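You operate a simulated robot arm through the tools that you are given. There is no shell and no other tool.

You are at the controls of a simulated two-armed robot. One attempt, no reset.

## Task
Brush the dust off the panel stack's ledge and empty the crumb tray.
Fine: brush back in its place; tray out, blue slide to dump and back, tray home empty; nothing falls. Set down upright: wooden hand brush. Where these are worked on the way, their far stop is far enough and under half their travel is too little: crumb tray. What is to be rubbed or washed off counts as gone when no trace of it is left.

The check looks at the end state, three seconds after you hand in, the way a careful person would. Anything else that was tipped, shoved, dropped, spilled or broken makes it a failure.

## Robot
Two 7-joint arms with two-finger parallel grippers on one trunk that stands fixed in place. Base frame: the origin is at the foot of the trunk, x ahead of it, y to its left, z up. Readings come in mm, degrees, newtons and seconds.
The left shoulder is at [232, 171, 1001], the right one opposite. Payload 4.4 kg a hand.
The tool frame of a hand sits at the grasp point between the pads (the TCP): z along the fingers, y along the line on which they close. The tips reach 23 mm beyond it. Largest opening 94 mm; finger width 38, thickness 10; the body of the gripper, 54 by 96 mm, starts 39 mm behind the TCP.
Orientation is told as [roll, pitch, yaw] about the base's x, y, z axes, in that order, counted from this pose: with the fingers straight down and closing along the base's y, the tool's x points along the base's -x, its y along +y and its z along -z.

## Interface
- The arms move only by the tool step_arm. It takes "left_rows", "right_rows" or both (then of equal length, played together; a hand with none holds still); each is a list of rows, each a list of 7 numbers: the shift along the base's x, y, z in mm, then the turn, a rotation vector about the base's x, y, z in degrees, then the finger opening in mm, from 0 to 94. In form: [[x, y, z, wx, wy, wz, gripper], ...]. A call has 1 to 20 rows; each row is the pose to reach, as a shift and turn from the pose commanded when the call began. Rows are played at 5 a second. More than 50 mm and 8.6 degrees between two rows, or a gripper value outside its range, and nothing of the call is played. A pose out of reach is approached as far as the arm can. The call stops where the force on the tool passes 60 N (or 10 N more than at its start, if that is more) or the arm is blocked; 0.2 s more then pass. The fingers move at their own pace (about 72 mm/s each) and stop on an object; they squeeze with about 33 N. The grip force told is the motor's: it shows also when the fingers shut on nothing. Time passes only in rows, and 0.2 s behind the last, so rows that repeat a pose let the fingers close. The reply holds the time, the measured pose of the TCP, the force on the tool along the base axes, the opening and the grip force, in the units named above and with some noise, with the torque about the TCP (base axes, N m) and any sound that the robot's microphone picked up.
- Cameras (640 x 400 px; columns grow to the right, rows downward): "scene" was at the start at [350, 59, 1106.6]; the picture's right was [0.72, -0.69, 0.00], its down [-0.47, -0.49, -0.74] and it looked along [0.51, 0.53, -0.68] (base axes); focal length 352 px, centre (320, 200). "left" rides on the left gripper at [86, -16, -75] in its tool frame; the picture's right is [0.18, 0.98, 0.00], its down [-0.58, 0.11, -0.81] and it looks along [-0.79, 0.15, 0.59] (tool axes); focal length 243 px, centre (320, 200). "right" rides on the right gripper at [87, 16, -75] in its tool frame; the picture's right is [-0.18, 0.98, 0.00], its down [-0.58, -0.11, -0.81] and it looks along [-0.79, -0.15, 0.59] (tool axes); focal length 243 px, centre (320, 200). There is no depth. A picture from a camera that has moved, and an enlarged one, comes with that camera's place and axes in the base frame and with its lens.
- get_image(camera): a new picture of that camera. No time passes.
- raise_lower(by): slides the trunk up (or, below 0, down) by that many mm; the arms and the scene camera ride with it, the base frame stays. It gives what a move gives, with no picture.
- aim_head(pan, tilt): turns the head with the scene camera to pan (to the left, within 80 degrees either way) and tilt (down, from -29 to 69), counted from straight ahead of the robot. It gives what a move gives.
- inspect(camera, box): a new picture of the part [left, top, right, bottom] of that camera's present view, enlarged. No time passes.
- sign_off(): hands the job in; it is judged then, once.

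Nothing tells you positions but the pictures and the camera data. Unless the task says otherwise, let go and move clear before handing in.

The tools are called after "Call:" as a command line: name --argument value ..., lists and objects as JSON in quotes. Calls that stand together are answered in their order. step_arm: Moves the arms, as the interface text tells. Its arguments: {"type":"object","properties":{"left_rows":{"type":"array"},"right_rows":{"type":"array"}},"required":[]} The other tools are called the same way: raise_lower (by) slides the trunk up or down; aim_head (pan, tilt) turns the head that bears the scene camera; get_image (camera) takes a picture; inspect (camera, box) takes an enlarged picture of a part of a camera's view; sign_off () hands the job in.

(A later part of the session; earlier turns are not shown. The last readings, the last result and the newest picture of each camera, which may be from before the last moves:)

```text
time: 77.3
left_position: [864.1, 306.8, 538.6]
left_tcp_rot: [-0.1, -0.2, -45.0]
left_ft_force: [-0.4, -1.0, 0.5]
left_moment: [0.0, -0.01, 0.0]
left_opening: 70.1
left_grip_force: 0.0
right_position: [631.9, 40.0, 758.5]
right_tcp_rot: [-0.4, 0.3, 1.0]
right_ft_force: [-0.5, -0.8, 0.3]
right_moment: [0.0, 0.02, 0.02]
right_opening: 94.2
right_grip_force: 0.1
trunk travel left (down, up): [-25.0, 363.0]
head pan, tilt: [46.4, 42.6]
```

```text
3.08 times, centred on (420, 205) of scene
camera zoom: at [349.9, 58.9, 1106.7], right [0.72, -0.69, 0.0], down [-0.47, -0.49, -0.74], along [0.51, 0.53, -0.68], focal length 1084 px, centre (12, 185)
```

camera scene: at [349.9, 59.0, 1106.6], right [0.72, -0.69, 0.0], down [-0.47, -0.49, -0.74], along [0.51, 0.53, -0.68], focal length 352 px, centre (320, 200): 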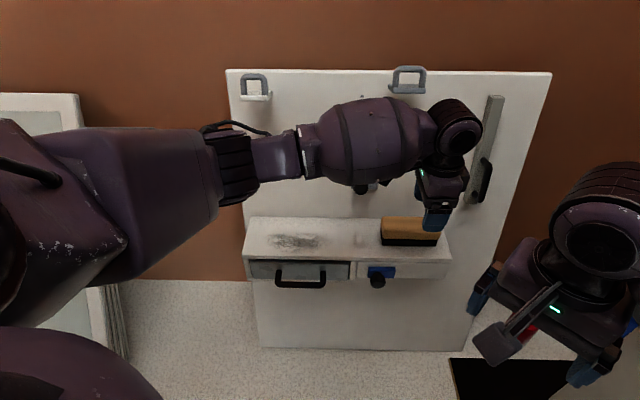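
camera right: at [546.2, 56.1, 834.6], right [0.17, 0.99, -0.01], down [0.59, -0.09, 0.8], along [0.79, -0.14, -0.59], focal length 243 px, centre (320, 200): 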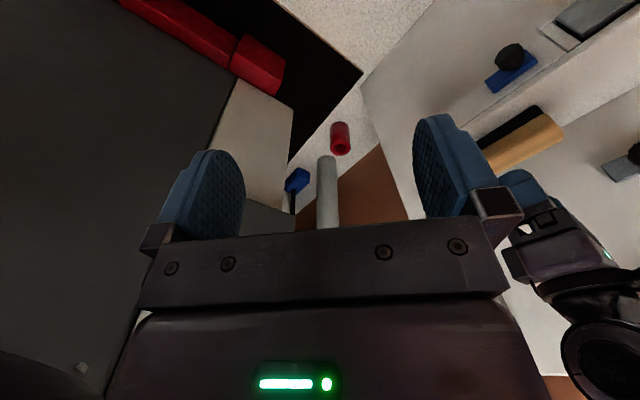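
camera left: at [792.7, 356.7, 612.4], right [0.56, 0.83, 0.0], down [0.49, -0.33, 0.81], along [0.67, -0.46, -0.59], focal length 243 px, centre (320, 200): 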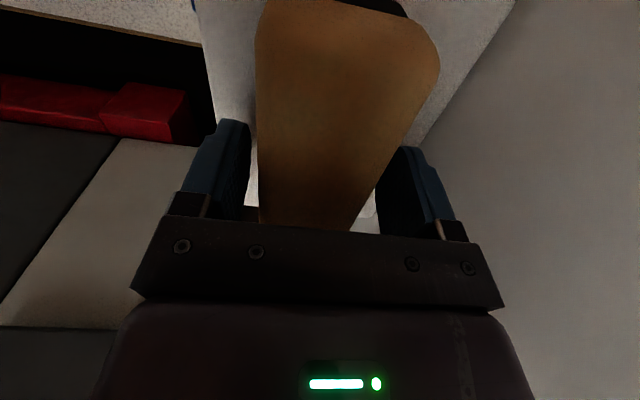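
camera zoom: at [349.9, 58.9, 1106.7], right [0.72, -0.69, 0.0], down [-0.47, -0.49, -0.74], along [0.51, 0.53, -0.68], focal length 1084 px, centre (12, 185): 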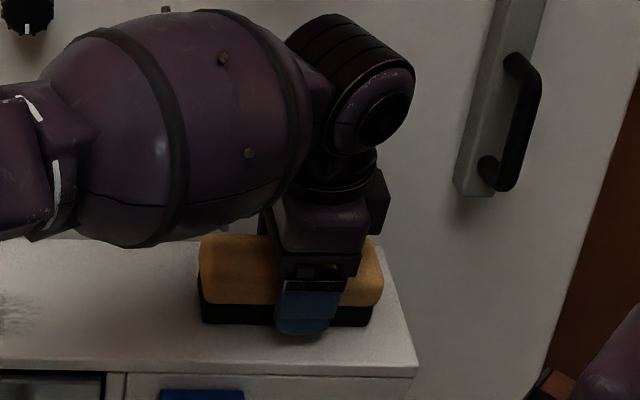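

The fingers straddle the wood front and back with clearance. I'll close on it now.

Call:
step_arm --left_rows '[[0, 0, 0, 0, 0, 0, 55], [0, 0, 0, 0, 0, 0, 40], [0, 0, 0, 0, 0, 0, 30], [0, 0, 0, 0, 0, 0, 30], [0, 0, 0, 0, 0, 0, 30]]'

Call:
get_image --camera "left"

Call:
inspect --camera "scene" --box '[360, 140, 480, 270]'

```text
time: 78.5
left_position: [863.6, 306.4, 538.7]
left_tcp_rot: [-0.1, -0.2, -44.9]
left_ft_force: [1.0, 0.5, -0.2]
left_moment: [0.01, -0.09, -0.04]
left_opening: 49.5
left_grip_force: 33.3
right_position: [631.6, 40.1, 758.9]
right_tcp_rot: [-0.4, 0.4, 1.1]
right_ft_force: [0.0, 0.3, 1.0]
right_moment: [0.03, 0.0, -0.02]
right_opening: 94.0
right_grip_force: 0.1
trunk travel left (down, up): [-25.0, 363.0]
head pan, tilt: [46.4, 42.6]
```

```text
taken
camera left: at [792.7, 356.8, 612.5], right [0.56, 0.83, 0.0], down [0.49, -0.33, 0.81], along [0.67, -0.46, -0.59], focal length 243 px, centre (320, 200)
```

left: 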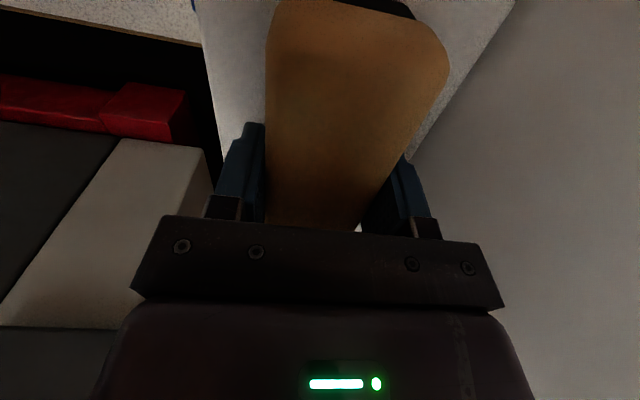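

```text
3.08 times, centred on (420, 205) of scene
camera zoom: at [350.0, 58.9, 1106.6], right [0.72, -0.69, 0.0], down [-0.47, -0.49, -0.74], along [0.51, 0.53, -0.68], focal length 1084 px, centre (12, 185)
```

zoom: 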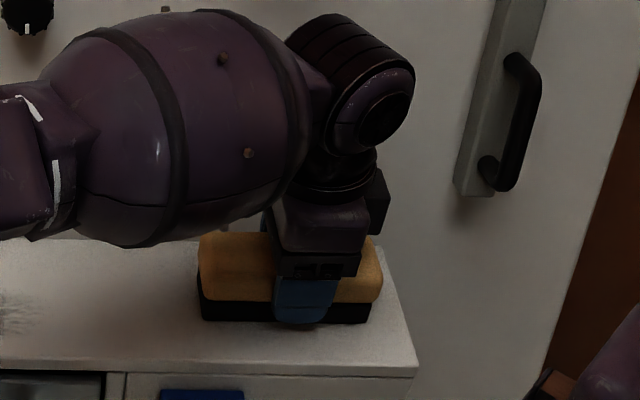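

The brush is gripped at 49.5 mm opening with firm force. The hand camera showed it shift about 3 mm toward the panel as it closed, which I'll undo when I put it back. Now I'll lift it clear of the ledge.

Call:
step_arm --left_rows '[[0, 0, 10, 0, 0, 0, 30], [0, 0, 25, 0, 0, 0, 30], [0, 0, 40, 0, 0, 0, 30], [0, 0, 40, 0, 0, 0, 30]]'

Call:
inspect --camera "scene" --box '[340, 120, 480, 280]'

Call:
get_image --camera "left"

```text
time: 79.5
left_position: [864.6, 306.1, 578.0]
left_tcp_rot: [-0.1, -0.2, -44.9]
left_ft_force: [-0.1, 0.3, -2.6]
left_moment: [0.0, 0.01, 0.05]
left_opening: 49.8
left_grip_force: 32.6
right_position: [632.1, 39.5, 758.5]
right_tcp_rot: [-0.4, 0.3, 1.1]
right_ft_force: [0.3, -0.6, -0.3]
right_moment: [0.04, -0.03, 0.02]
right_opening: 93.9
right_grip_force: 0.1
trunk travel left (down, up): [-25.0, 363.0]
head pan, tilt: [46.4, 42.6]
```

```text
2.50 times, centred on (410, 200) of scene
camera zoom: at [350.2, 59.0, 1106.5], right [0.72, -0.69, 0.0], down [-0.47, -0.49, -0.74], along [0.51, 0.53, -0.68], focal length 881 px, centre (95, 200)
```

zoom: 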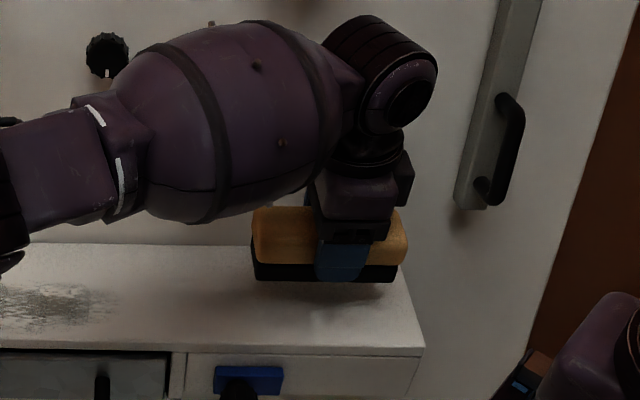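

```text
taken
camera left: at [792.7, 356.2, 652.1], right [0.56, 0.83, 0.0], down [0.49, -0.33, 0.81], along [0.67, -0.46, -0.59], focal length 243 px, centre (320, 200)
```

left: 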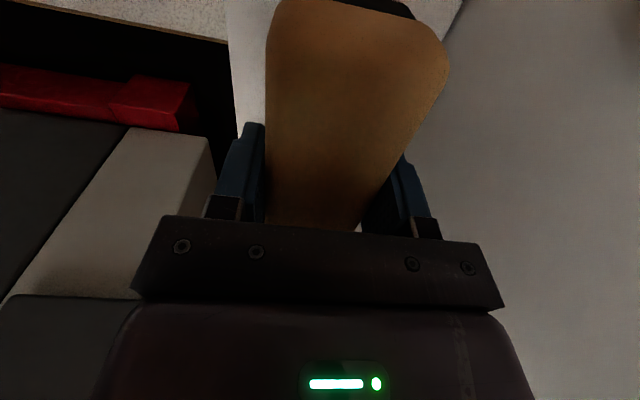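

The brush came up level, weighing about 2.6 N. I'll draw it slightly forward, away from the panel's knobs, and carry it left over the dust.

Call:
step_arm --left_rows '[[-19.8, -19.8, 0, 0, 0, 0, 30], [-48.5, 9, 0, 0, 0, 0, 30], [-77.3, 37.7, 0, 0, 0, 0, 30], [-106, 66.5, 0, 0, 0, 0, 30], [-134.8, 95.2, 0, 0, 0, 0, 30], [-163.5, 124, 0, 0, 0, 0, 30], [-192.3, 152.7, 0, 0, 0, 0, 30], [-192.3, 152.7, 0, 0, 0, 0, 30]]'

Call:
get_image --camera "scene"

Call:
get_image --camera "left"

```text
time: 81.3
left_position: [672.6, 461.0, 576.5]
left_tcp_rot: [-0.1, -0.2, -44.9]
left_ft_force: [-0.4, 1.5, -1.7]
left_moment: [-0.04, -0.02, 0.01]
left_opening: 49.6
left_grip_force: 33.0
right_position: [632.8, 40.3, 758.9]
right_tcp_rot: [-0.4, 0.3, 1.1]
right_ft_force: [-1.5, -0.1, 0.1]
right_moment: [0.03, 0.0, 0.0]
right_opening: 93.9
right_grip_force: 0.0
trunk travel left (down, up): [-25.0, 363.0]
head pan, tilt: [46.4, 42.6]
```

```text
taken
camera scene: at [349.9, 59.4, 1106.5], right [0.72, -0.69, 0.0], down [-0.47, -0.49, -0.74], along [0.51, 0.53, -0.68], focal length 352 px, centre (320, 200)
```

scene: 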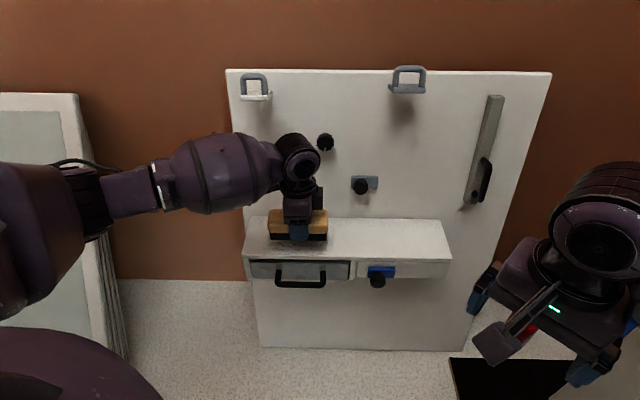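

```text
taken
camera left: at [601.5, 509.9, 651.3], right [0.56, 0.83, 0.0], down [0.49, -0.33, 0.81], along [0.67, -0.46, -0.59], focal length 243 px, centre (320, 200)
```

left: 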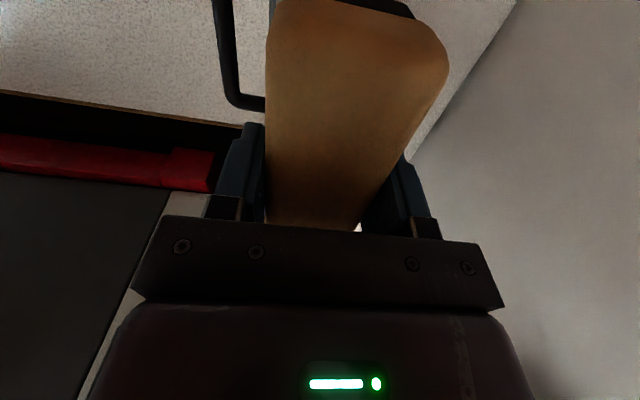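

The brush is over the dust, at the front lane. I'll lower it until the bristles bear lightly on the ledge.

Call:
step_arm --left_rows '[[0, 0, -15, 0, 0, 0, 30], [0, 0, -30, 0, 0, 0, 30], [0, 0, -37, 0, 0, 0, 30], [0, 0, -39, 0, 0, 0, 30], [0, 0, -39, 0, 0, 0, 30]]'

```text
time: 82.5
left_position: [671.6, 458.3, 538.3]
left_tcp_rot: [-0.1, -0.2, -44.9]
left_ft_force: [0.5, 0.3, -1.4]
left_moment: [-0.02, -0.02, -0.02]
left_opening: 49.6
left_grip_force: 33.0
right_position: [632.1, 39.9, 760.8]
right_tcp_rot: [-0.4, 0.4, 1.0]
right_ft_force: [-0.3, 0.1, 0.0]
right_moment: [0.02, -0.03, -0.01]
right_opening: 94.0
right_grip_force: 0.0
trunk travel left (down, up): [-25.0, 363.0]
head pan, tilt: [46.4, 42.6]
```

Call:
step_arm --left_rows '[[0, 0, -1, 0, 0, 0, 30], [0, 0, -2, 0, 0, 0, 30], [0, 0, -2, 0, 0, 0, 30]]'

```text
time: 83.3
left_position: [673.4, 458.8, 538.6]
left_tcp_rot: [0.0, -0.3, -44.9]
left_ft_force: [-4.6, -0.2, 13.1]
left_moment: [0.48, 0.79, 0.17]
left_opening: 49.7
left_grip_force: 33.0
right_position: [631.7, 39.3, 760.4]
right_tcp_rot: [-0.3, 0.2, 1.0]
right_ft_force: [-0.1, 0.6, 0.5]
right_moment: [-0.01, -0.02, 0.02]
right_opening: 93.8
right_grip_force: 0.1
trunk travel left (down, up): [-25.0, 363.0]
head pan, tilt: [46.4, 42.6]
```

Contact is about 15 N. I'll make the first lengthwise strokes in this front lane.

Call:
step_arm --left_rows '[[9.9, -9.9, 0, 0, 0, 0, 30], [19.8, -19.8, 0, 0, 0, 0, 30], [7.1, -7.1, 0, 0, 0, 0, 30], [-7.1, 7.1, 0, 0, 0, 0, 30], [-21.2, 21.2, 0, 0, 0, 0, 30], [-35.4, 35.4, 0, 0, 0, 0, 30], [-43.8, 43.8, 0, 0, 0, 0, 30], [-28.3, 28.3, 0, 0, 0, 0, 30], [-14.1, 14.1, 0, 0, 0, 0, 30], [0, 0, 0, 0, 0, 0, 30], [-14.1, 14.1, 0, 0, 0, 0, 30]]'

Call:
inspect --camera "scene" --box '[230, 120, 360, 290]'

```text
time: 85.7
left_position: [659.4, 471.6, 537.9]
left_tcp_rot: [0.0, -0.3, -44.9]
left_ft_force: [1.3, -3.2, 20.7]
left_moment: [0.25, 0.34, -0.12]
left_opening: 49.6
left_grip_force: 32.8
right_position: [632.3, 38.4, 759.9]
right_tcp_rot: [-0.3, 0.3, 1.0]
right_ft_force: [-0.4, -0.3, -0.6]
right_moment: [0.0, 0.01, -0.02]
right_opening: 93.8
right_grip_force: 0.2
trunk travel left (down, up): [-25.0, 363.0]
head pan, tilt: [46.4, 42.6]
```

```text
2.35 times, centred on (295, 205) of scene
camera zoom: at [349.2, 57.6, 1107.1], right [0.72, -0.69, 0.0], down [-0.47, -0.49, -0.74], along [0.51, 0.53, -0.68], focal length 829 px, centre (379, 188)
```

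zoom: 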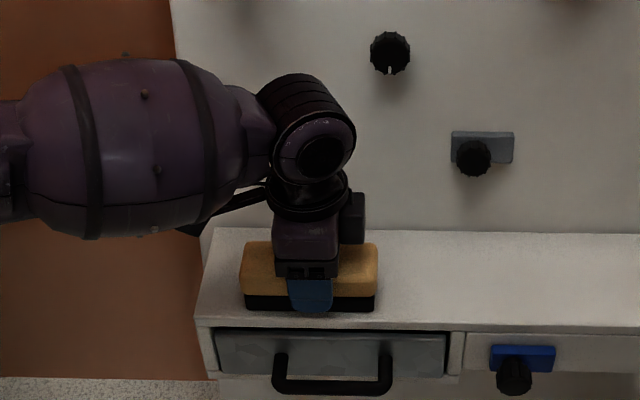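

The front lane is clear. Next come the middle and back lanes, keeping the wrist left of the round knob.

Call:
step_arm --left_rows '[[9.2, 9.2, 0, 0, 0, 0, 30], [23.3, -4.9, 0, 0, 0, 0, 30], [37.5, -19.1, 0, 0, 0, 0, 30], [23.3, -4.9, 0, 0, 0, 0, 30], [9.2, 9.2, 0, 0, 0, 0, 30], [-4.9, 23.3, 0, 0, 0, 0, 30], [-17, 35.4, 0, 0, 0, 0, 30], [-4.9, 23.3, 0, 0, 0, 0, 30], [9.2, 9.2, 0, 0, 0, 0, 30], [19.8, -1.4, 0, 0, 0, 0, 30], [29, 7.8, 0, 0, 0, 0, 30], [18.4, 18.4, 0, 0, 0, 0, 30], [4.3, 32.5, 0, 0, 0, 0, 30], [-7.8, 44.6, 0, 0, 0, 0, 30], [4.3, 32.5, 0, 0, 0, 0, 30], [18.4, 18.4, 0, 0, 0, 0, 30]]'

Call:
inspect --camera "scene" --box '[230, 120, 360, 290]'

```text
time: 89.1
left_position: [675.5, 491.9, 538.8]
left_tcp_rot: [0.0, -0.2, -45.0]
left_ft_force: [0.7, 0.6, 4.5]
left_moment: [0.02, -0.13, -0.04]
left_opening: 49.6
left_grip_force: 32.4
right_position: [631.4, 39.8, 759.0]
right_tcp_rot: [-0.4, 0.3, 1.0]
right_ft_force: [-0.8, 0.4, 0.1]
right_moment: [-0.02, -0.02, -0.03]
right_opening: 94.0
right_grip_force: 0.0
trunk travel left (down, up): [-25.0, 363.0]
head pan, tilt: [46.4, 42.6]
```

```text
2.35 times, centred on (295, 205) of scene
camera zoom: at [349.5, 58.9, 1106.7], right [0.72, -0.69, 0.0], down [-0.47, -0.49, -0.74], along [0.51, 0.53, -0.68], focal length 829 px, centre (379, 188)
```

zoom: 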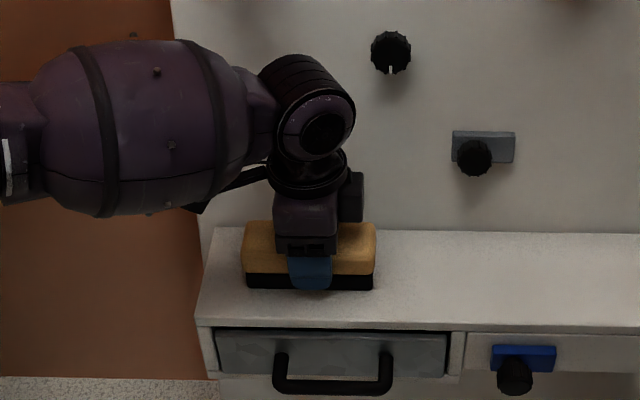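

Visible parts look clean. I'll repeat the back lane with slightly more pressure, then lift away to look at the whole ledge.

Call:
step_arm --left_rows '[[0, 0, -1, 0, 0, 0, 30], [14, -14, -1, 0, 0, 0, 30], [0, 0, -1, 0, 0, 0, 30], [-14, 14, -1, 0, 0, 0, 30], [-26, 26, -1, 0, 0, 0, 30], [-14, 14, -1, 0, 0, 0, 30], [0, 0, -1, 0, 0, 0, 30], [14, -14, -1, 0, 0, 0, 30], [4, -24, -1, 0, 0, 0, 30], [-10, -10, -1, 0, 0, 0, 30], [-24, 4, -1, 0, 0, 0, 30], [-35, 15, -1, 0, 0, 0, 30], [-20, 0, -1, 0, 0, 0, 30], [-5, -15, -1, 0, 0, 0, 30], [10, -30, -1, 0, 0, 0, 30], [15, -45, -1, 0, 0, 0, 30], [0, -30, -1, 0, 0, 0, 30], [-20, -10, -1, 0, 0, 0, 30], [-40, 10, -1, 0, 0, 0, 30]]'

Call:
step_arm --left_rows '[[0, 0, 10, 0, 0, 0, 30], [0, 0, 30, 0, 0, 0, 30], [-10, -10, 60, 0, 0, 0, 30], [-40, -40, 90, 0, 0, 0, 30], [-65, -65, 110, 0, 0, 0, 30], [-65, -65, 110, 0, 0, 0, 30]]'

Call:
inspect --camera "scene" --box '[230, 190, 460, 300]'

Call:
get_image --camera "scene"

```text
time: 93.1
left_position: [636.1, 500.8, 538.0]
left_tcp_rot: [0.0, -0.4, -44.9]
left_ft_force: [3.2, -4.2, 17.8]
left_moment: [-0.57, -0.53, -0.03]
left_opening: 49.7
left_grip_force: 32.9
right_position: [631.9, 38.9, 759.0]
right_tcp_rot: [-0.3, 0.1, 1.0]
right_ft_force: [-0.5, -0.9, 0.2]
right_moment: [0.04, 0.02, 0.0]
right_opening: 94.0
right_grip_force: 0.1
trunk travel left (down, up): [-25.0, 363.0]
head pan, tilt: [46.4, 42.6]
```

```text
refused: row 4 steps farther than a row can; nothing moved
```

```text
2.78 times, centred on (345, 245) of scene
camera zoom: at [349.2, 57.8, 1107.0], right [0.72, -0.69, 0.0], down [-0.47, -0.49, -0.74], along [0.51, 0.53, -0.68], focal length 980 px, centre (250, 75)
```

zoom: 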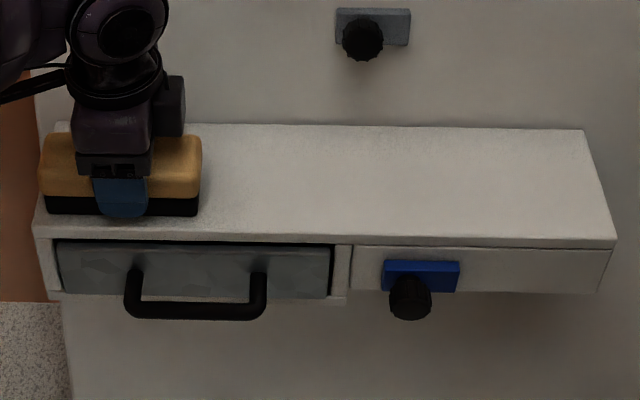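

```text
taken
camera scene: at [349.2, 57.8, 1107.0], right [0.72, -0.69, 0.0], down [-0.47, -0.49, -0.74], along [0.51, 0.53, -0.68], focal length 352 px, centre (320, 200)
```

scene: 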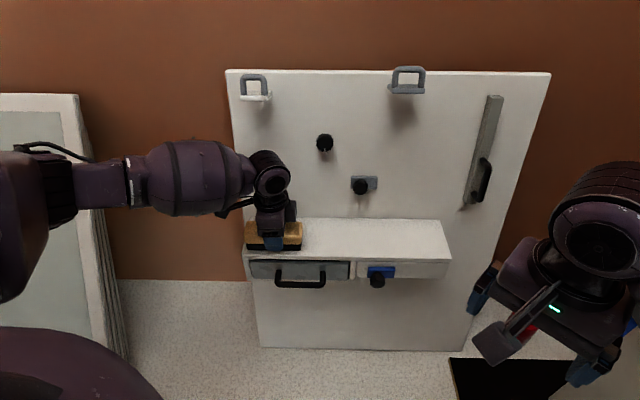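

The uncovered part of the ledge looks clean. I'll lift the brush away in smaller steps to see the rest.

Call:
step_arm --left_rows '[[0, 0, 10, 0, 0, 0, 30], [0, 0, 30, 0, 0, 0, 30], [-8, -8, 60, 0, 0, 0, 30], [-25, -25, 85, 0, 0, 0, 30], [-45, -45, 105, 0, 0, 0, 30], [-65, -65, 120, 0, 0, 0, 30], [-65, -65, 120, 0, 0, 0, 30]]'

Call:
inspect --camera "scene" --box '[230, 200, 390, 300]'

Call:
get_image --camera "left"

```text
time: 94.7
left_position: [570.0, 436.6, 656.0]
left_tcp_rot: [-0.1, -0.3, -44.9]
left_ft_force: [0.8, 0.0, -1.2]
left_moment: [0.02, 0.01, -0.05]
left_opening: 49.5
left_grip_force: 33.1
right_position: [631.8, 40.1, 758.6]
right_tcp_rot: [-0.4, 0.3, 1.0]
right_ft_force: [-0.9, -0.7, 0.1]
right_moment: [0.01, -0.01, 0.01]
right_opening: 94.1
right_grip_force: 0.1
trunk travel left (down, up): [-25.0, 363.0]
head pan, tilt: [46.4, 42.6]
```

```text
4.00 times, centred on (310, 250) of scene
camera zoom: at [350.0, 58.9, 1106.5], right [0.72, -0.69, 0.0], down [-0.47, -0.49, -0.74], along [0.51, 0.53, -0.68], focal length 1409 px, centre (360, 0)
```

zoom: 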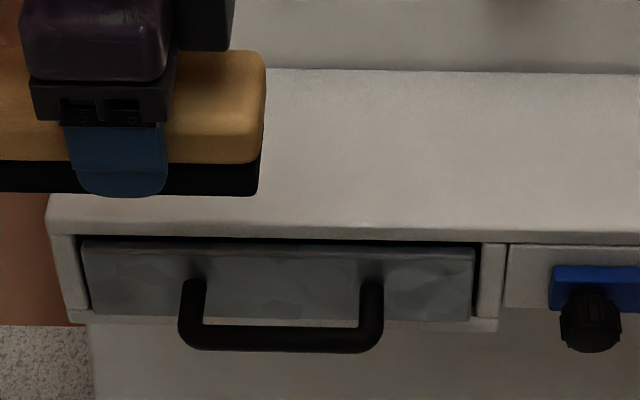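

```text
taken
camera left: at [497.9, 485.9, 731.2], right [0.56, 0.83, 0.0], down [0.49, -0.33, 0.81], along [0.67, -0.46, -0.59], focal length 243 px, centre (320, 200)
```

left: 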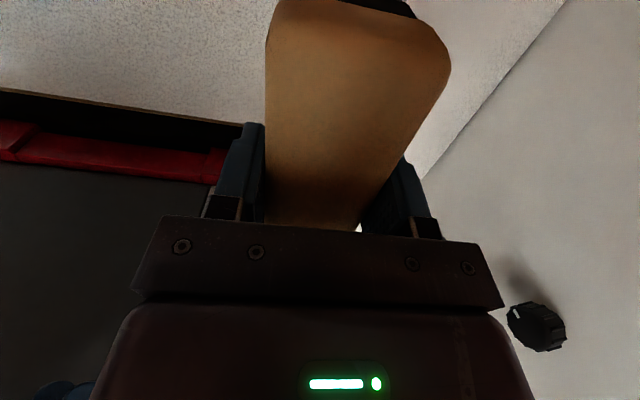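

Most of the ledge is clean. The brush still hides the left end, so I'll look from a different head pan.

Call:
aim_head --pan 15 --tilt 45

Call:
get_image --camera "scene"

Call:
aim_head --pan 75 --tilt 45

Call:
get_image --camera "scene"

```text
time: 95.7
left_position: [569.7, 435.6, 656.2]
left_tcp_rot: [0.0, -0.2, -44.9]
left_ft_force: [-0.7, -0.1, -1.4]
left_moment: [0.01, -0.02, -0.01]
left_opening: 49.8
left_grip_force: 33.0
right_position: [632.0, 40.4, 758.3]
right_tcp_rot: [-0.5, 0.3, 0.9]
right_ft_force: [0.5, -0.4, 0.8]
right_moment: [0.01, 0.01, 0.02]
right_opening: 94.2
right_grip_force: 0.0
trunk travel left (down, up): [-25.0, 363.0]
head pan, tilt: [15.0, 45.0]
```

```text
taken
camera scene: at [371.2, 19.9, 1103.1], right [0.26, -0.97, 0.0], down [-0.68, -0.18, -0.71], along [0.68, 0.18, -0.71], focal length 352 px, centre (320, 200)
```

scene: 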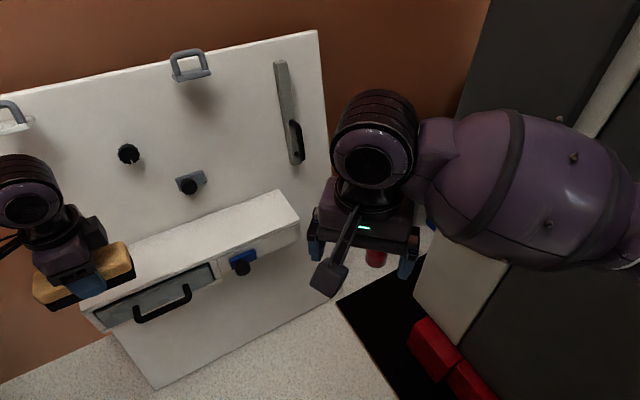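

```text
time: 97.0
left_position: [570.4, 436.7, 656.3]
left_tcp_rot: [0.0, -0.2, -44.9]
left_ft_force: [0.0, 0.2, -0.4]
left_moment: [0.0, 0.02, -0.04]
left_opening: 49.8
left_grip_force: 33.0
right_position: [633.2, 39.4, 759.0]
right_tcp_rot: [-0.4, 0.3, 1.0]
right_ft_force: [0.1, 0.6, 0.1]
right_moment: [0.0, 0.01, -0.01]
right_opening: 94.1
right_grip_force: 0.0
trunk travel left (down, up): [-25.0, 363.0]
head pan, tilt: [75.0, 45.0]
```

```text
taken
camera scene: at [313.8, 77.3, 1103.1], right [0.97, -0.26, 0.0], down [-0.18, -0.68, -0.71], along [0.18, 0.68, -0.71], focal length 352 px, centre (320, 200)
```

scene: 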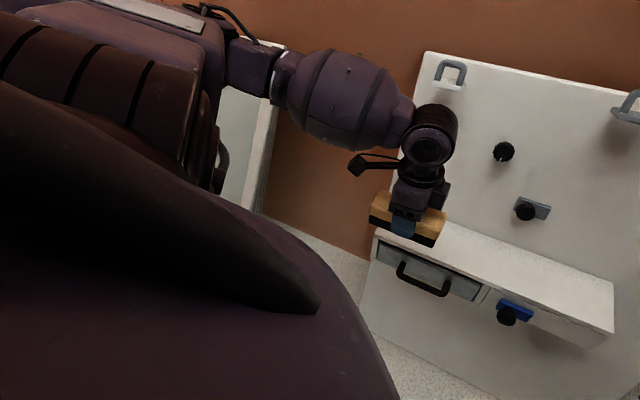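

I'll carry the brush over to the right side in front of the ledge, and then view the whole left half unobstructed.

Call:
step_arm --left_rows '[[28.3, -28.3, 0, 0, 0, 0, 30], [56.6, -56.6, 0, 0, 0, 0, 30], [84.9, -84.9, 0, 0, 0, 0, 30], [113.1, -113.1, 0, 0, 0, 0, 30], [141.4, -141.4, 0, 0, 0, 0, 30], [169.7, -169.7, 0, 0, 0, 0, 30], [198, -198, 0, 0, 0, 0, 30], [212, -212, 0, 0, 0, 0, 30], [212, -212, 0, 0, 0, 0, 30]]'

Call:
aim_head --pan 55 --tilt 42

Call:
get_image --camera "scene"

```text
time: 99.0
left_position: [782.9, 223.8, 655.3]
left_tcp_rot: [0.0, -0.3, -44.9]
left_ft_force: [-1.2, -0.1, -1.2]
left_moment: [0.0, -0.01, 0.0]
left_opening: 49.7
left_grip_force: 32.8
right_position: [632.2, 38.8, 759.4]
right_tcp_rot: [-0.3, 0.4, 1.0]
right_ft_force: [0.3, -0.6, -0.1]
right_moment: [0.01, -0.01, 0.04]
right_opening: 93.9
right_grip_force: 0.0
trunk travel left (down, up): [-25.0, 363.0]
head pan, tilt: [75.0, 45.0]
```

```text
time: 99.8
left_position: [782.0, 223.9, 654.5]
left_tcp_rot: [0.0, -0.2, -45.0]
left_ft_force: [-0.4, -0.4, -2.5]
left_moment: [-0.02, 0.0, 0.01]
left_opening: 49.6
left_grip_force: 32.8
right_position: [632.1, 40.0, 758.3]
right_tcp_rot: [-0.4, 0.3, 1.0]
right_ft_force: [-0.3, -0.4, 0.8]
right_moment: [-0.03, 0.0, 0.01]
right_opening: 94.0
right_grip_force: 0.0
trunk travel left (down, up): [-25.0, 363.0]
head pan, tilt: [55.0, 42.0]
```

```text
taken
camera scene: at [340.6, 67.3, 1107.4], right [0.82, -0.57, 0.0], down [-0.38, -0.55, -0.74], along [0.43, 0.61, -0.67], focal length 352 px, centre (320, 200)
```

scene: 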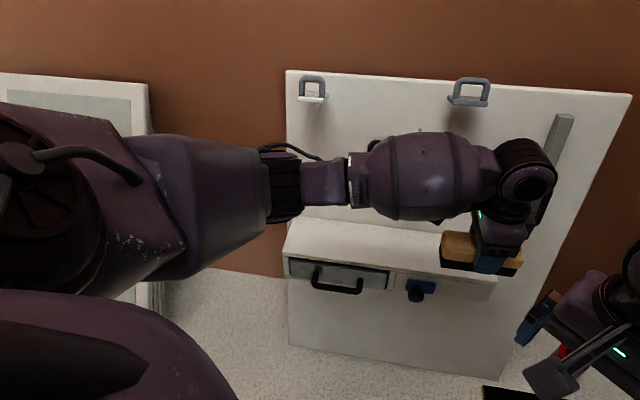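

Call:
inspect --camera "scene" --box '[275, 205, 445, 300]'

Call:
aim_head --pan 70 --tilt 42

Call:
inspect --camera "scene" --box '[330, 190, 520, 310]'

```text
3.76 times, centred on (360, 252) of scene
camera zoom: at [340.6, 67.3, 1107.4], right [0.82, -0.57, 0.0], down [-0.38, -0.55, -0.74], along [0.43, 0.61, -0.67], focal length 1326 px, centre (169, 2)
```

zoom: 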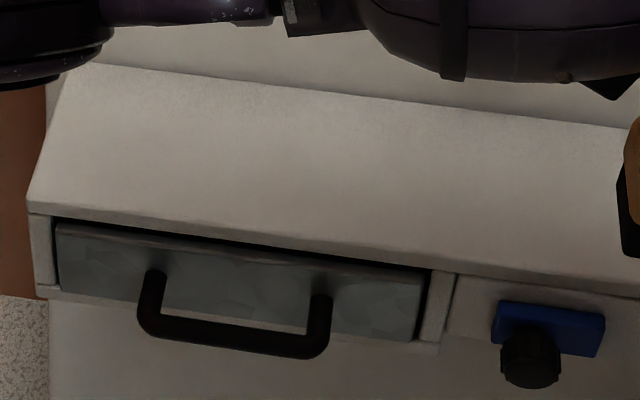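

```text
time: 100.6
left_position: [782.2, 224.6, 655.4]
left_tcp_rot: [-0.1, -0.2, -44.9]
left_ft_force: [0.8, 0.0, -2.1]
left_moment: [-0.01, -0.03, -0.01]
left_opening: 49.9
left_grip_force: 33.1
right_position: [632.0, 39.2, 758.8]
right_tcp_rot: [-0.4, 0.2, 1.0]
right_ft_force: [0.5, 0.1, -0.5]
right_moment: [-0.03, -0.01, 0.01]
right_opening: 94.1
right_grip_force: 0.1
trunk travel left (down, up): [-25.0, 363.0]
head pan, tilt: [70.0, 42.0]
```

```text
3.33 times, centred on (425, 250) of scene
camera zoom: at [321.4, 77.3, 1107.4], right [0.94, -0.34, 0.0], down [-0.23, -0.63, -0.74], along [0.25, 0.7, -0.67], focal length 1174 px, centre (-30, 33)
```

zoom: 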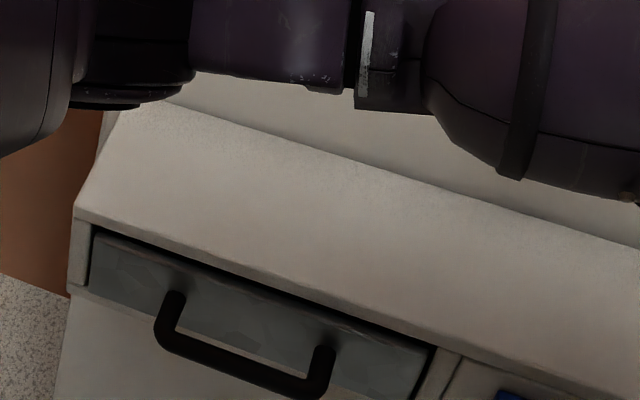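

The ledge is completely clean, so the brush goes back to its place. I'll check that it hasn't slipped in the grip.

Call:
get_image --camera "left"

Call:
step_arm --left_rows '[[16, 16, -10, 0, 0, 0, 30], [32, 32, -25, 0, 0, 0, 30], [48, 48, -40, 0, 0, 0, 30], [64, 64, -55, 0, 0, 0, 30], [79.8, 79.8, -75, 0, 0, 0, 30], [79.8, 79.8, -75, 0, 0, 0, 30]]'

Call:
aim_head --pan 46.4 --tilt 42.6

Call:
inspect --camera "scene" --box '[370, 205, 460, 261]'

```text
taken
camera left: at [711.2, 274.7, 729.5], right [0.56, 0.83, 0.0], down [0.49, -0.33, 0.81], along [0.67, -0.46, -0.59], focal length 243 px, centre (320, 200)
```

left: 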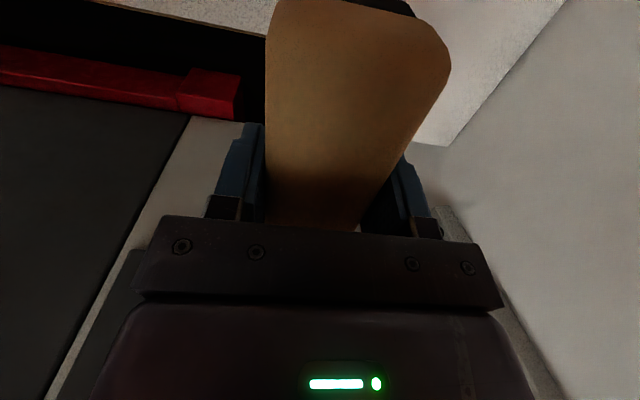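

```text
time: 102.0
left_position: [862.8, 306.2, 580.3]
left_tcp_rot: [-0.1, -0.1, -44.9]
left_ft_force: [0.3, 0.1, -0.6]
left_moment: [0.0, 0.05, 0.0]
left_opening: 49.8
left_grip_force: 32.6
right_position: [632.9, 40.3, 759.1]
right_tcp_rot: [-0.4, 0.3, 1.0]
right_ft_force: [0.6, -0.2, -1.0]
right_moment: [0.02, -0.01, -0.01]
right_opening: 93.9
right_grip_force: 0.0
trunk travel left (down, up): [-25.0, 363.0]
head pan, tilt: [70.0, 42.0]
```

```text
time: 102.8
left_position: [863.2, 304.5, 580.3]
left_tcp_rot: [0.0, -0.2, -44.9]
left_ft_force: [0.1, 0.0, -1.0]
left_moment: [-0.01, -0.03, 0.02]
left_opening: 49.9
left_grip_force: 33.7
right_position: [632.6, 39.3, 759.8]
right_tcp_rot: [-0.4, 0.3, 1.0]
right_ft_force: [0.6, -0.3, 0.7]
right_moment: [-0.01, -0.02, -0.01]
right_opening: 93.8
right_grip_force: 0.0
trunk travel left (down, up): [-25.0, 363.0]
head pan, tilt: [46.4, 42.6]
```

```text
7.11 times, centred on (415, 233) of scene
camera zoom: at [350.0, 59.0, 1106.5], right [0.72, -0.69, 0.0], down [-0.47, -0.49, -0.74], along [0.51, 0.53, -0.68], focal length 2505 px, centre (-356, -35)
```

zoom: 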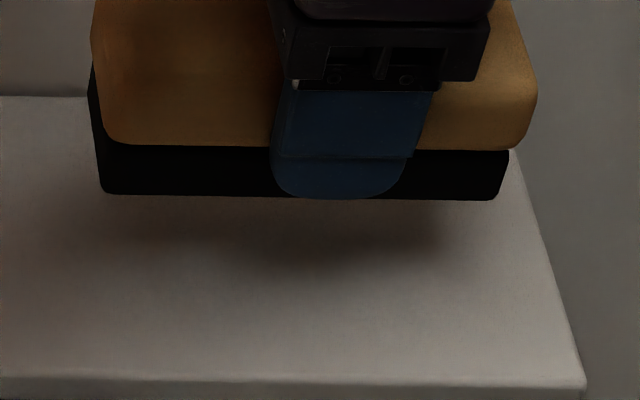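

Call:
step_arm --left_rows '[[-1, -1, -15, 0, 0, 0, 30], [-1, -1, -30, 0, 0, 0, 30], [-1, -1, -38, 0, 0, 0, 30], [-1, -1, -40, 0, 0, 0, 30], [-1, -1, -40.5, 0, 0, 0, 30]]'

Call:
inspect --camera "scene" --box '[370, 205, 460, 261]'

```text
time: 104.0
left_position: [861.7, 302.5, 540.5]
left_tcp_rot: [-0.1, -0.1, -44.9]
left_ft_force: [0.3, -0.7, -1.1]
left_moment: [0.03, 0.02, -0.01]
left_opening: 49.4
left_grip_force: 32.6
right_position: [631.8, 39.1, 758.4]
right_tcp_rot: [-0.3, 0.3, 1.0]
right_ft_force: [-0.2, -1.4, 0.9]
right_moment: [0.02, 0.0, 0.0]
right_opening: 94.0
right_grip_force: 0.0
trunk travel left (down, up): [-25.0, 363.0]
head pan, tilt: [46.4, 42.6]
```

```text
7.11 times, centred on (415, 233) of scene
camera zoom: at [350.1, 59.0, 1106.5], right [0.72, -0.69, 0.0], down [-0.47, -0.49, -0.74], along [0.51, 0.53, -0.68], focal length 2505 px, centre (-356, -35)
```

zoom: 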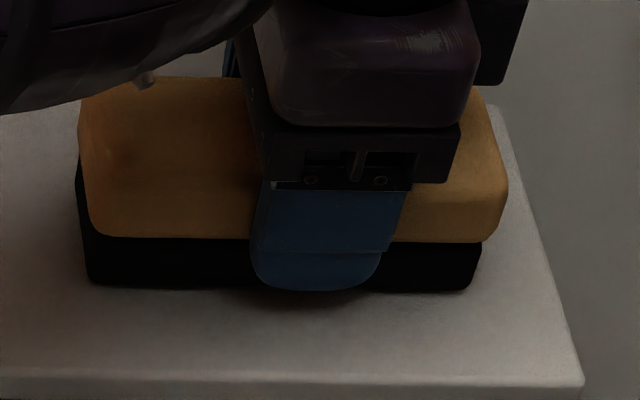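

The brush sits over its old footprint within about a millimetre. I'll lower it the last bit to contact.

Call:
step_arm --left_rows '[[-0.3, 0.3, -1, 0, 0, 0, 30], [-0.5, 0.5, -1.8, 0, 0, 0, 30], [-0.5, 0.5, -1.8, 0, 0, 0, 30]]'

Call:
inspect --camera "scene" --box '[370, 205, 460, 261]'

```text
time: 104.8
left_position: [862.7, 304.0, 538.4]
left_tcp_rot: [-0.1, -0.2, -45.0]
left_ft_force: [0.1, -0.2, -1.0]
left_moment: [0.0, -0.01, -0.01]
left_opening: 49.5
left_grip_force: 33.5
right_position: [632.4, 40.5, 760.3]
right_tcp_rot: [-0.4, 0.3, 1.0]
right_ft_force: [-0.2, -0.1, 0.1]
right_moment: [0.01, 0.0, 0.01]
right_opening: 94.0
right_grip_force: 0.2
trunk travel left (down, up): [-25.0, 363.0]
head pan, tilt: [46.4, 42.6]
```

```text
7.11 times, centred on (415, 233) of scene
camera zoom: at [350.1, 59.0, 1106.5], right [0.72, -0.69, 0.0], down [-0.47, -0.49, -0.74], along [0.51, 0.53, -0.68], focal length 2505 px, centre (-356, -35)
```

zoom: 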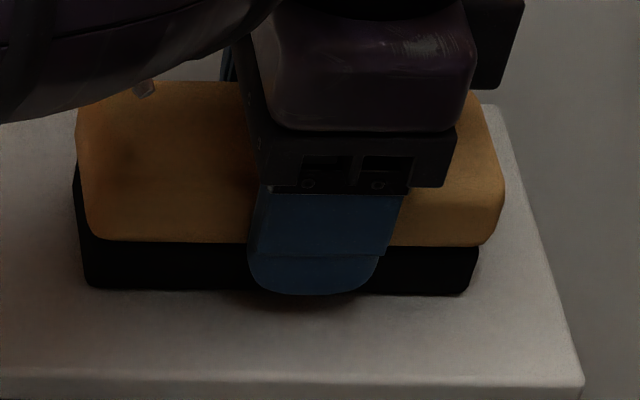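

Call:
step_arm --left_rows '[[0, 0, -0.6, 0, 0, 0, 30], [0, 0, -1.0, 0, 0, 0, 30], [0, 0, -1.0, 0, 0, 0, 30]]'

```text
time: 105.6
left_position: [860.0, 304.7, 537.5]
left_tcp_rot: [-0.1, -0.2, -44.9]
left_ft_force: [1.0, 0.4, 1.2]
left_moment: [0.02, -0.05, 0.0]
left_opening: 49.6
left_grip_force: 32.8
right_position: [631.8, 39.2, 759.2]
right_tcp_rot: [-0.3, 0.3, 1.0]
right_ft_force: [0.0, -0.1, -0.4]
right_moment: [-0.04, -0.01, -0.02]
right_opening: 94.1
right_grip_force: 0.1
trunk travel left (down, up): [-25.0, 363.0]
head pan, tilt: [46.4, 42.6]
```

The brush is resting on the ledge. I'll open slightly, rise straight up and check it.

Call:
step_arm --left_rows '[[0, 0, 0, 0, 0, 0, 56], [0, 0, 0, 0, 0, 0, 64], [0, 0, 0, 0, 0, 0, 66], [0, 0, 15, 0, 0, 0, 66], [0, 0, 35, 0, 0, 0, 66], [0, 0, 55, 0, 0, 0, 66], [0, 0, 75, 0, 0, 0, 66], [-15, -15, 85, 0, 0, 0, 66], [-35, -35, 95, 0, 0, 0, 66], [-60, -60, 105, 0, 0, 0, 66]]'

Call:
get_image --camera "left"

Call:
inspect --camera "scene" --box '[370, 205, 460, 261]'

```text
time: 107.8
left_position: [800.7, 242.4, 644.0]
left_tcp_rot: [0.0, -0.2, -44.8]
left_ft_force: [0.0, 0.1, 0.5]
left_moment: [0.01, -0.01, -0.01]
left_opening: 66.0
left_grip_force: 0.0
right_position: [631.7, 39.4, 759.1]
right_tcp_rot: [-0.3, 0.2, 1.0]
right_ft_force: [0.0, -0.4, -0.5]
right_moment: [-0.01, 0.01, 0.0]
right_opening: 93.8
right_grip_force: 0.1
trunk travel left (down, up): [-25.0, 363.0]
head pan, tilt: [46.4, 42.6]
```

```text
taken
camera left: at [730.1, 293.1, 717.7], right [0.56, 0.83, 0.0], down [0.49, -0.33, 0.81], along [0.67, -0.46, -0.59], focal length 243 px, centre (320, 200)
```

left: 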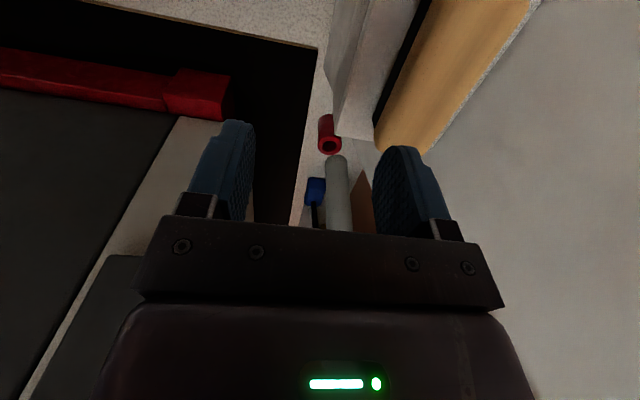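

```text
7.11 times, centred on (415, 233) of scene
camera zoom: at [350.0, 59.1, 1106.6], right [0.72, -0.69, 0.0], down [-0.47, -0.49, -0.74], along [0.51, 0.53, -0.68], focal length 2505 px, centre (-356, -35)
```

zoom: 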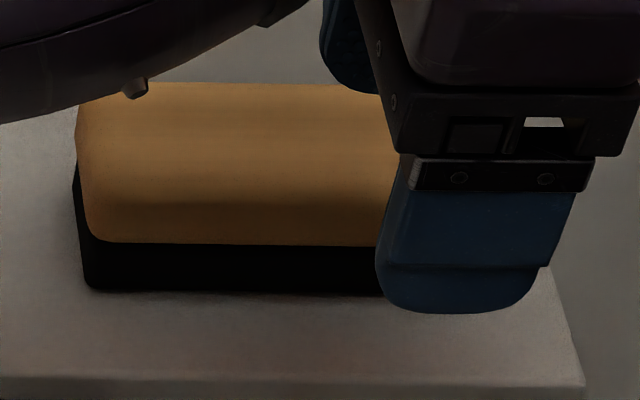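

The brush is back exactly where it stood. Next is the crumb tray: I'll move the left hand in front of the tray handle and tilt the fingers 30° toward the panel so the gripper body clears the ledge.

Call:
step_arm --left_rows '[[-26, 17, 0, 0, 0, 0, 50], [-52, 35, 0, 0, 0, 0, 50], [-78, 52, 0, 0, 0, 0, 40], [-104, 70, 0, 5.3, -5.3, 0, 40], [-130, 87, 0, 10.6, -10.6, 0, 40], [-156, 105, -10, 15.9, -15.9, 0, 36], [-182, 122, -30, 21.2, -21.2, 0, 36], [-205, 138.6, -55, 21.2, -21.2, 0, 36], [-205, 138.6, -80, 21.2, -21.2, 0, 36], [-205, 138.6, -80, 21.2, -21.2, 0, 36]]'

Call:
get_image --camera "left"

Call:
get_image --camera "scene"

```text
time: 110.0
left_position: [595.8, 382.4, 562.1]
left_tcp_rot: [30.0, -0.3, -45.0]
left_ft_force: [0.3, -0.2, -0.1]
left_moment: [0.0, -0.02, 0.02]
left_opening: 35.8
left_grip_force: 0.0
right_position: [632.0, 39.3, 760.1]
right_tcp_rot: [-0.4, 0.3, 1.1]
right_ft_force: [0.2, -1.0, -0.4]
right_moment: [-0.01, 0.01, -0.03]
right_opening: 94.2
right_grip_force: 0.0
trunk travel left (down, up): [-25.0, 363.0]
head pan, tilt: [46.4, 42.6]
```

```text
taken
camera left: at [499.9, 406.8, 618.5], right [0.47, 0.73, 0.49], down [0.19, -0.63, 0.76], along [0.86, -0.26, -0.43], focal length 243 px, centre (320, 200)
```

left: 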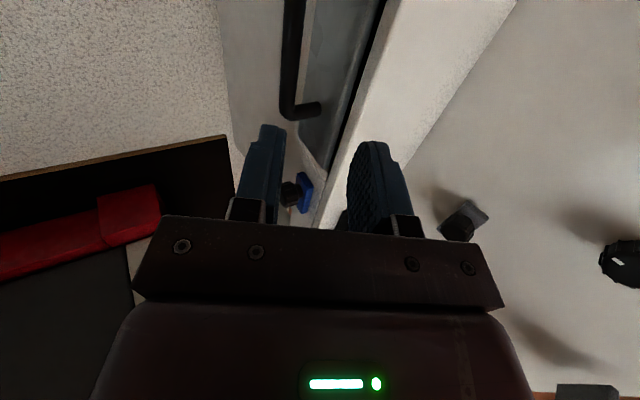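

```text
taken
camera scene: at [350.0, 59.0, 1106.6], right [0.72, -0.69, 0.0], down [-0.47, -0.49, -0.74], along [0.51, 0.53, -0.68], focal length 352 px, centre (320, 200)
```

scene: 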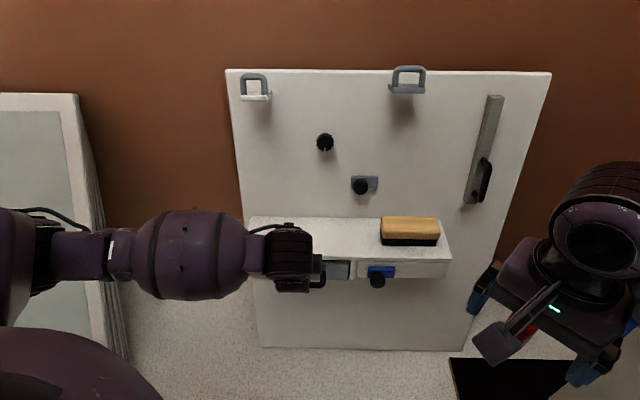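

From the hand camera the handle bar is at about 735 mm out and z ≈ 444, which agrees with the scene view. I'll line up along the approach axis and look again.

Call:
step_arm --left_rows '[[-0.5, -2, -20, 0, 0, 0, 30], [-0.7, -2.1, -40, 0, 0, 0, 30], [-0.7, -2.1, -40, 0, 0, 0, 30]]'

Call:
get_image --camera "left"

Call:
inspect --camera "left" --box '[220, 0, 420, 190]'

```text
time: 110.8
left_position: [594.6, 380.5, 522.0]
left_tcp_rot: [29.9, -0.1, -45.0]
left_ft_force: [-0.1, 0.5, 0.9]
left_moment: [0.01, 0.01, 0.0]
left_opening: 30.0
left_grip_force: 0.0
right_position: [632.1, 40.8, 759.7]
right_tcp_rot: [-0.4, 0.3, 1.0]
right_ft_force: [-0.2, -0.1, 0.5]
right_moment: [0.0, 0.0, -0.01]
right_opening: 94.1
right_grip_force: 0.1
trunk travel left (down, up): [-25.0, 363.0]
head pan, tilt: [46.4, 42.6]
```

```text
taken
camera left: at [499.1, 405.6, 578.4], right [0.47, 0.73, 0.49], down [0.19, -0.63, 0.76], along [0.86, -0.26, -0.44], focal length 243 px, centre (320, 200)
```

left: 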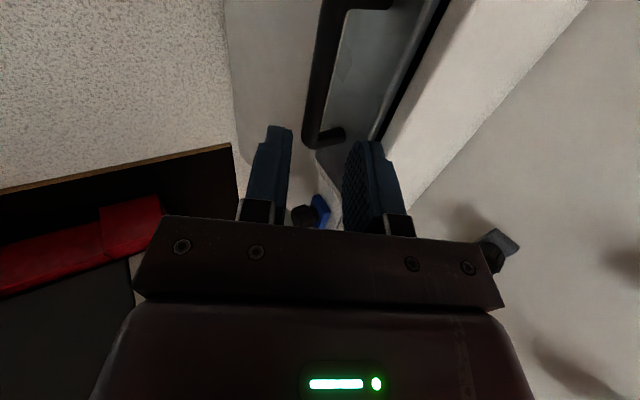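

```text
2.11 times, centred on (320, 95) of left
camera zoom: at [499.1, 405.6, 578.4], right [0.47, 0.73, 0.49], down [0.19, -0.63, 0.76], along [0.86, -0.26, -0.44], focal length 511 px, centre (320, 421)
```

zoom: 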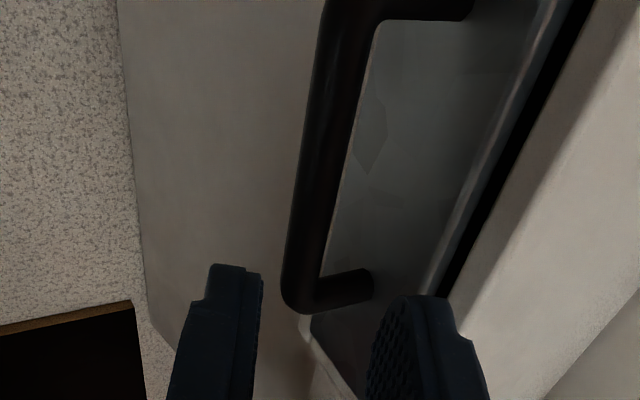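

The bar runs squarely between the fingers' line. I'll advance along the finger axis around it.

Call:
step_arm --left_rows '[[7, 7, -17, 0, 0, 0, 30], [14, 14, -34, 0, 0, 0, 30], [21, 21, -50, 0, 0, 0, 30], [25.5, 25.5, -60, 0, 0, 0, 30], [28.9, 28.9, -68.8, 0, 0, 0, 30], [28.9, 28.9, -68.8, 0, 0, 0, 30]]'

Call:
get_image --camera "left"

```text
time: 112.2
left_position: [623.6, 408.7, 454.5]
left_tcp_rot: [29.9, -0.2, -45.0]
left_ft_force: [-2.5, -0.2, 1.7]
left_moment: [0.03, -0.02, 0.01]
left_opening: 29.6
left_grip_force: 0.0
right_position: [631.6, 38.4, 759.4]
right_tcp_rot: [-0.5, 0.2, 1.0]
right_ft_force: [-1.0, 0.4, 0.5]
right_moment: [-0.01, -0.01, -0.03]
right_opening: 94.3
right_grip_force: 0.0
trunk travel left (down, up): [-25.0, 363.0]
head pan, tilt: [46.4, 42.6]
```

```text
taken
camera left: at [528.2, 434.5, 509.9], right [0.47, 0.73, 0.49], down [0.19, -0.63, 0.76], along [0.86, -0.26, -0.44], focal length 243 px, centre (320, 200)
```

left: 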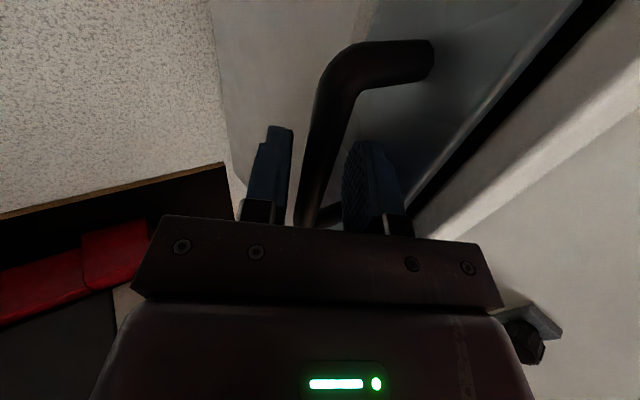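

The bar is between the fingers. Closing on it.

Call:
step_arm --left_rows '[[0, 0, 0, 0, 0, 0, 22], [0, 0, 0, 0, 0, 0, 14], [0, 0, 0, 0, 0, 0, 6], [0, 0, 0, 0, 0, 0, 6]]'

Call:
get_image --camera "left"

```text
time: 113.2
left_position: [623.3, 407.7, 452.5]
left_tcp_rot: [29.7, -0.3, -45.1]
left_ft_force: [-10.9, -14.6, -6.7]
left_moment: [-0.06, 0.04, -0.22]
left_opening: 13.4
left_grip_force: 45.3
right_position: [632.1, 39.3, 758.7]
right_tcp_rot: [-0.4, 0.3, 1.0]
right_ft_force: [-0.5, 0.2, 0.1]
right_moment: [-0.01, 0.02, 0.01]
right_opening: 94.1
right_grip_force: 0.3
trunk travel left (down, up): [-25.0, 363.0]
head pan, tilt: [46.4, 42.6]
```

```text
taken
camera left: at [527.2, 433.4, 508.8], right [0.47, 0.73, 0.49], down [0.19, -0.62, 0.76], along [0.86, -0.26, -0.44], focal length 243 px, centre (320, 200)
```

left: 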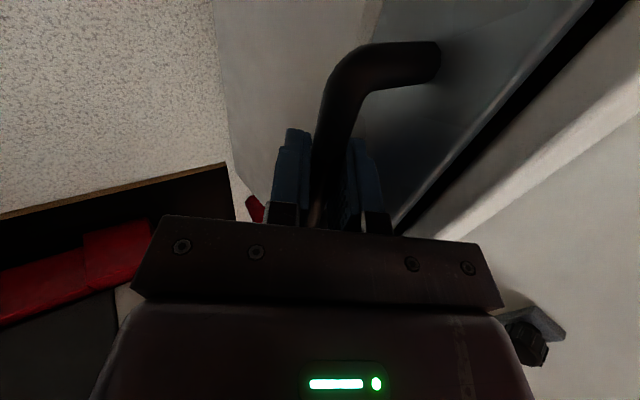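

The handle is held (13.4 mm). I'll pull straight out in moderate steps and watch the force.

Call:
step_arm --left_rows '[[-5, -5, 0, 0, 0, 0, 6], [-12, -12, 0, 0, 0, 0, 6], [-20, -20, 0, 0, 0, 0, 6], [-28, -28, 0, 0, 0, 0, 6], [-36, -36, 0, 0, 0, 0, 6]]'

Call:
get_image --camera "scene"

```text
time: 114.4
left_position: [589.3, 372.7, 453.7]
left_tcp_rot: [29.9, -0.2, -45.0]
left_ft_force: [0.5, -1.1, -12.2]
left_moment: [-0.26, -0.26, -0.56]
left_opening: 13.2
left_grip_force: 45.3
right_position: [632.7, 40.8, 759.2]
right_tcp_rot: [-0.4, 0.3, 1.0]
right_ft_force: [-0.3, 0.1, -0.3]
right_moment: [-0.02, -0.02, 0.01]
right_opening: 94.1
right_grip_force: 0.0
trunk travel left (down, up): [-25.0, 363.0]
head pan, tilt: [46.4, 42.6]
```

```text
taken
camera scene: at [350.7, 59.5, 1106.3], right [0.72, -0.69, 0.0], down [-0.47, -0.49, -0.74], along [0.51, 0.53, -0.68], focal length 352 px, centre (320, 200)
```

scene: 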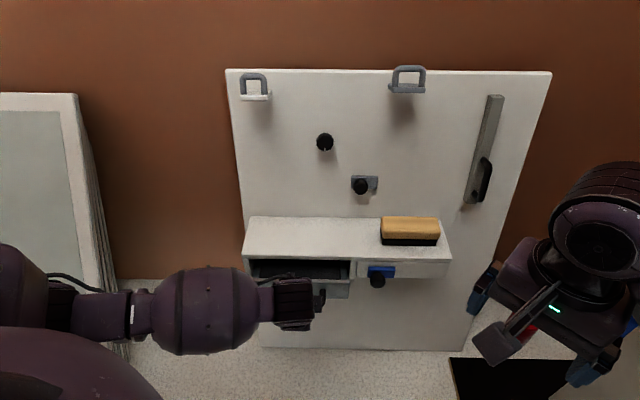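

Call:
step_arm --left_rows '[[-8, -8, -0.8, 0, 0, 0, 6], [-16, -16, -1.5, 0, 0, 0, 6], [-24, -24, -1.5, 0, 0, 0, 6], [-32, -32, -1.5, 0, 0, 0, 6], [-40, -40, -1.5, 0, 0, 0, 6]]'

```text
time: 115.7
left_position: [558.0, 343.3, 453.6]
left_tcp_rot: [31.0, -0.1, -44.9]
left_ft_force: [21.0, 5.9, -21.0]
left_moment: [0.39, 0.2, -0.39]
left_opening: 13.7
left_grip_force: 44.6
right_position: [633.0, 40.9, 757.6]
right_tcp_rot: [-0.6, 0.4, 1.0]
right_ft_force: [0.8, -0.3, -0.3]
right_moment: [-0.01, 0.03, -0.01]
right_opening: 93.9
right_grip_force: 0.1
trunk travel left (down, up): [-25.0, 363.0]
head pan, tilt: [46.4, 42.6]
stopped in row 5 (left hand): the force on the tool passed its limit at 73 N (the readings are from after the stop); the commanded pose is now the measured one
```

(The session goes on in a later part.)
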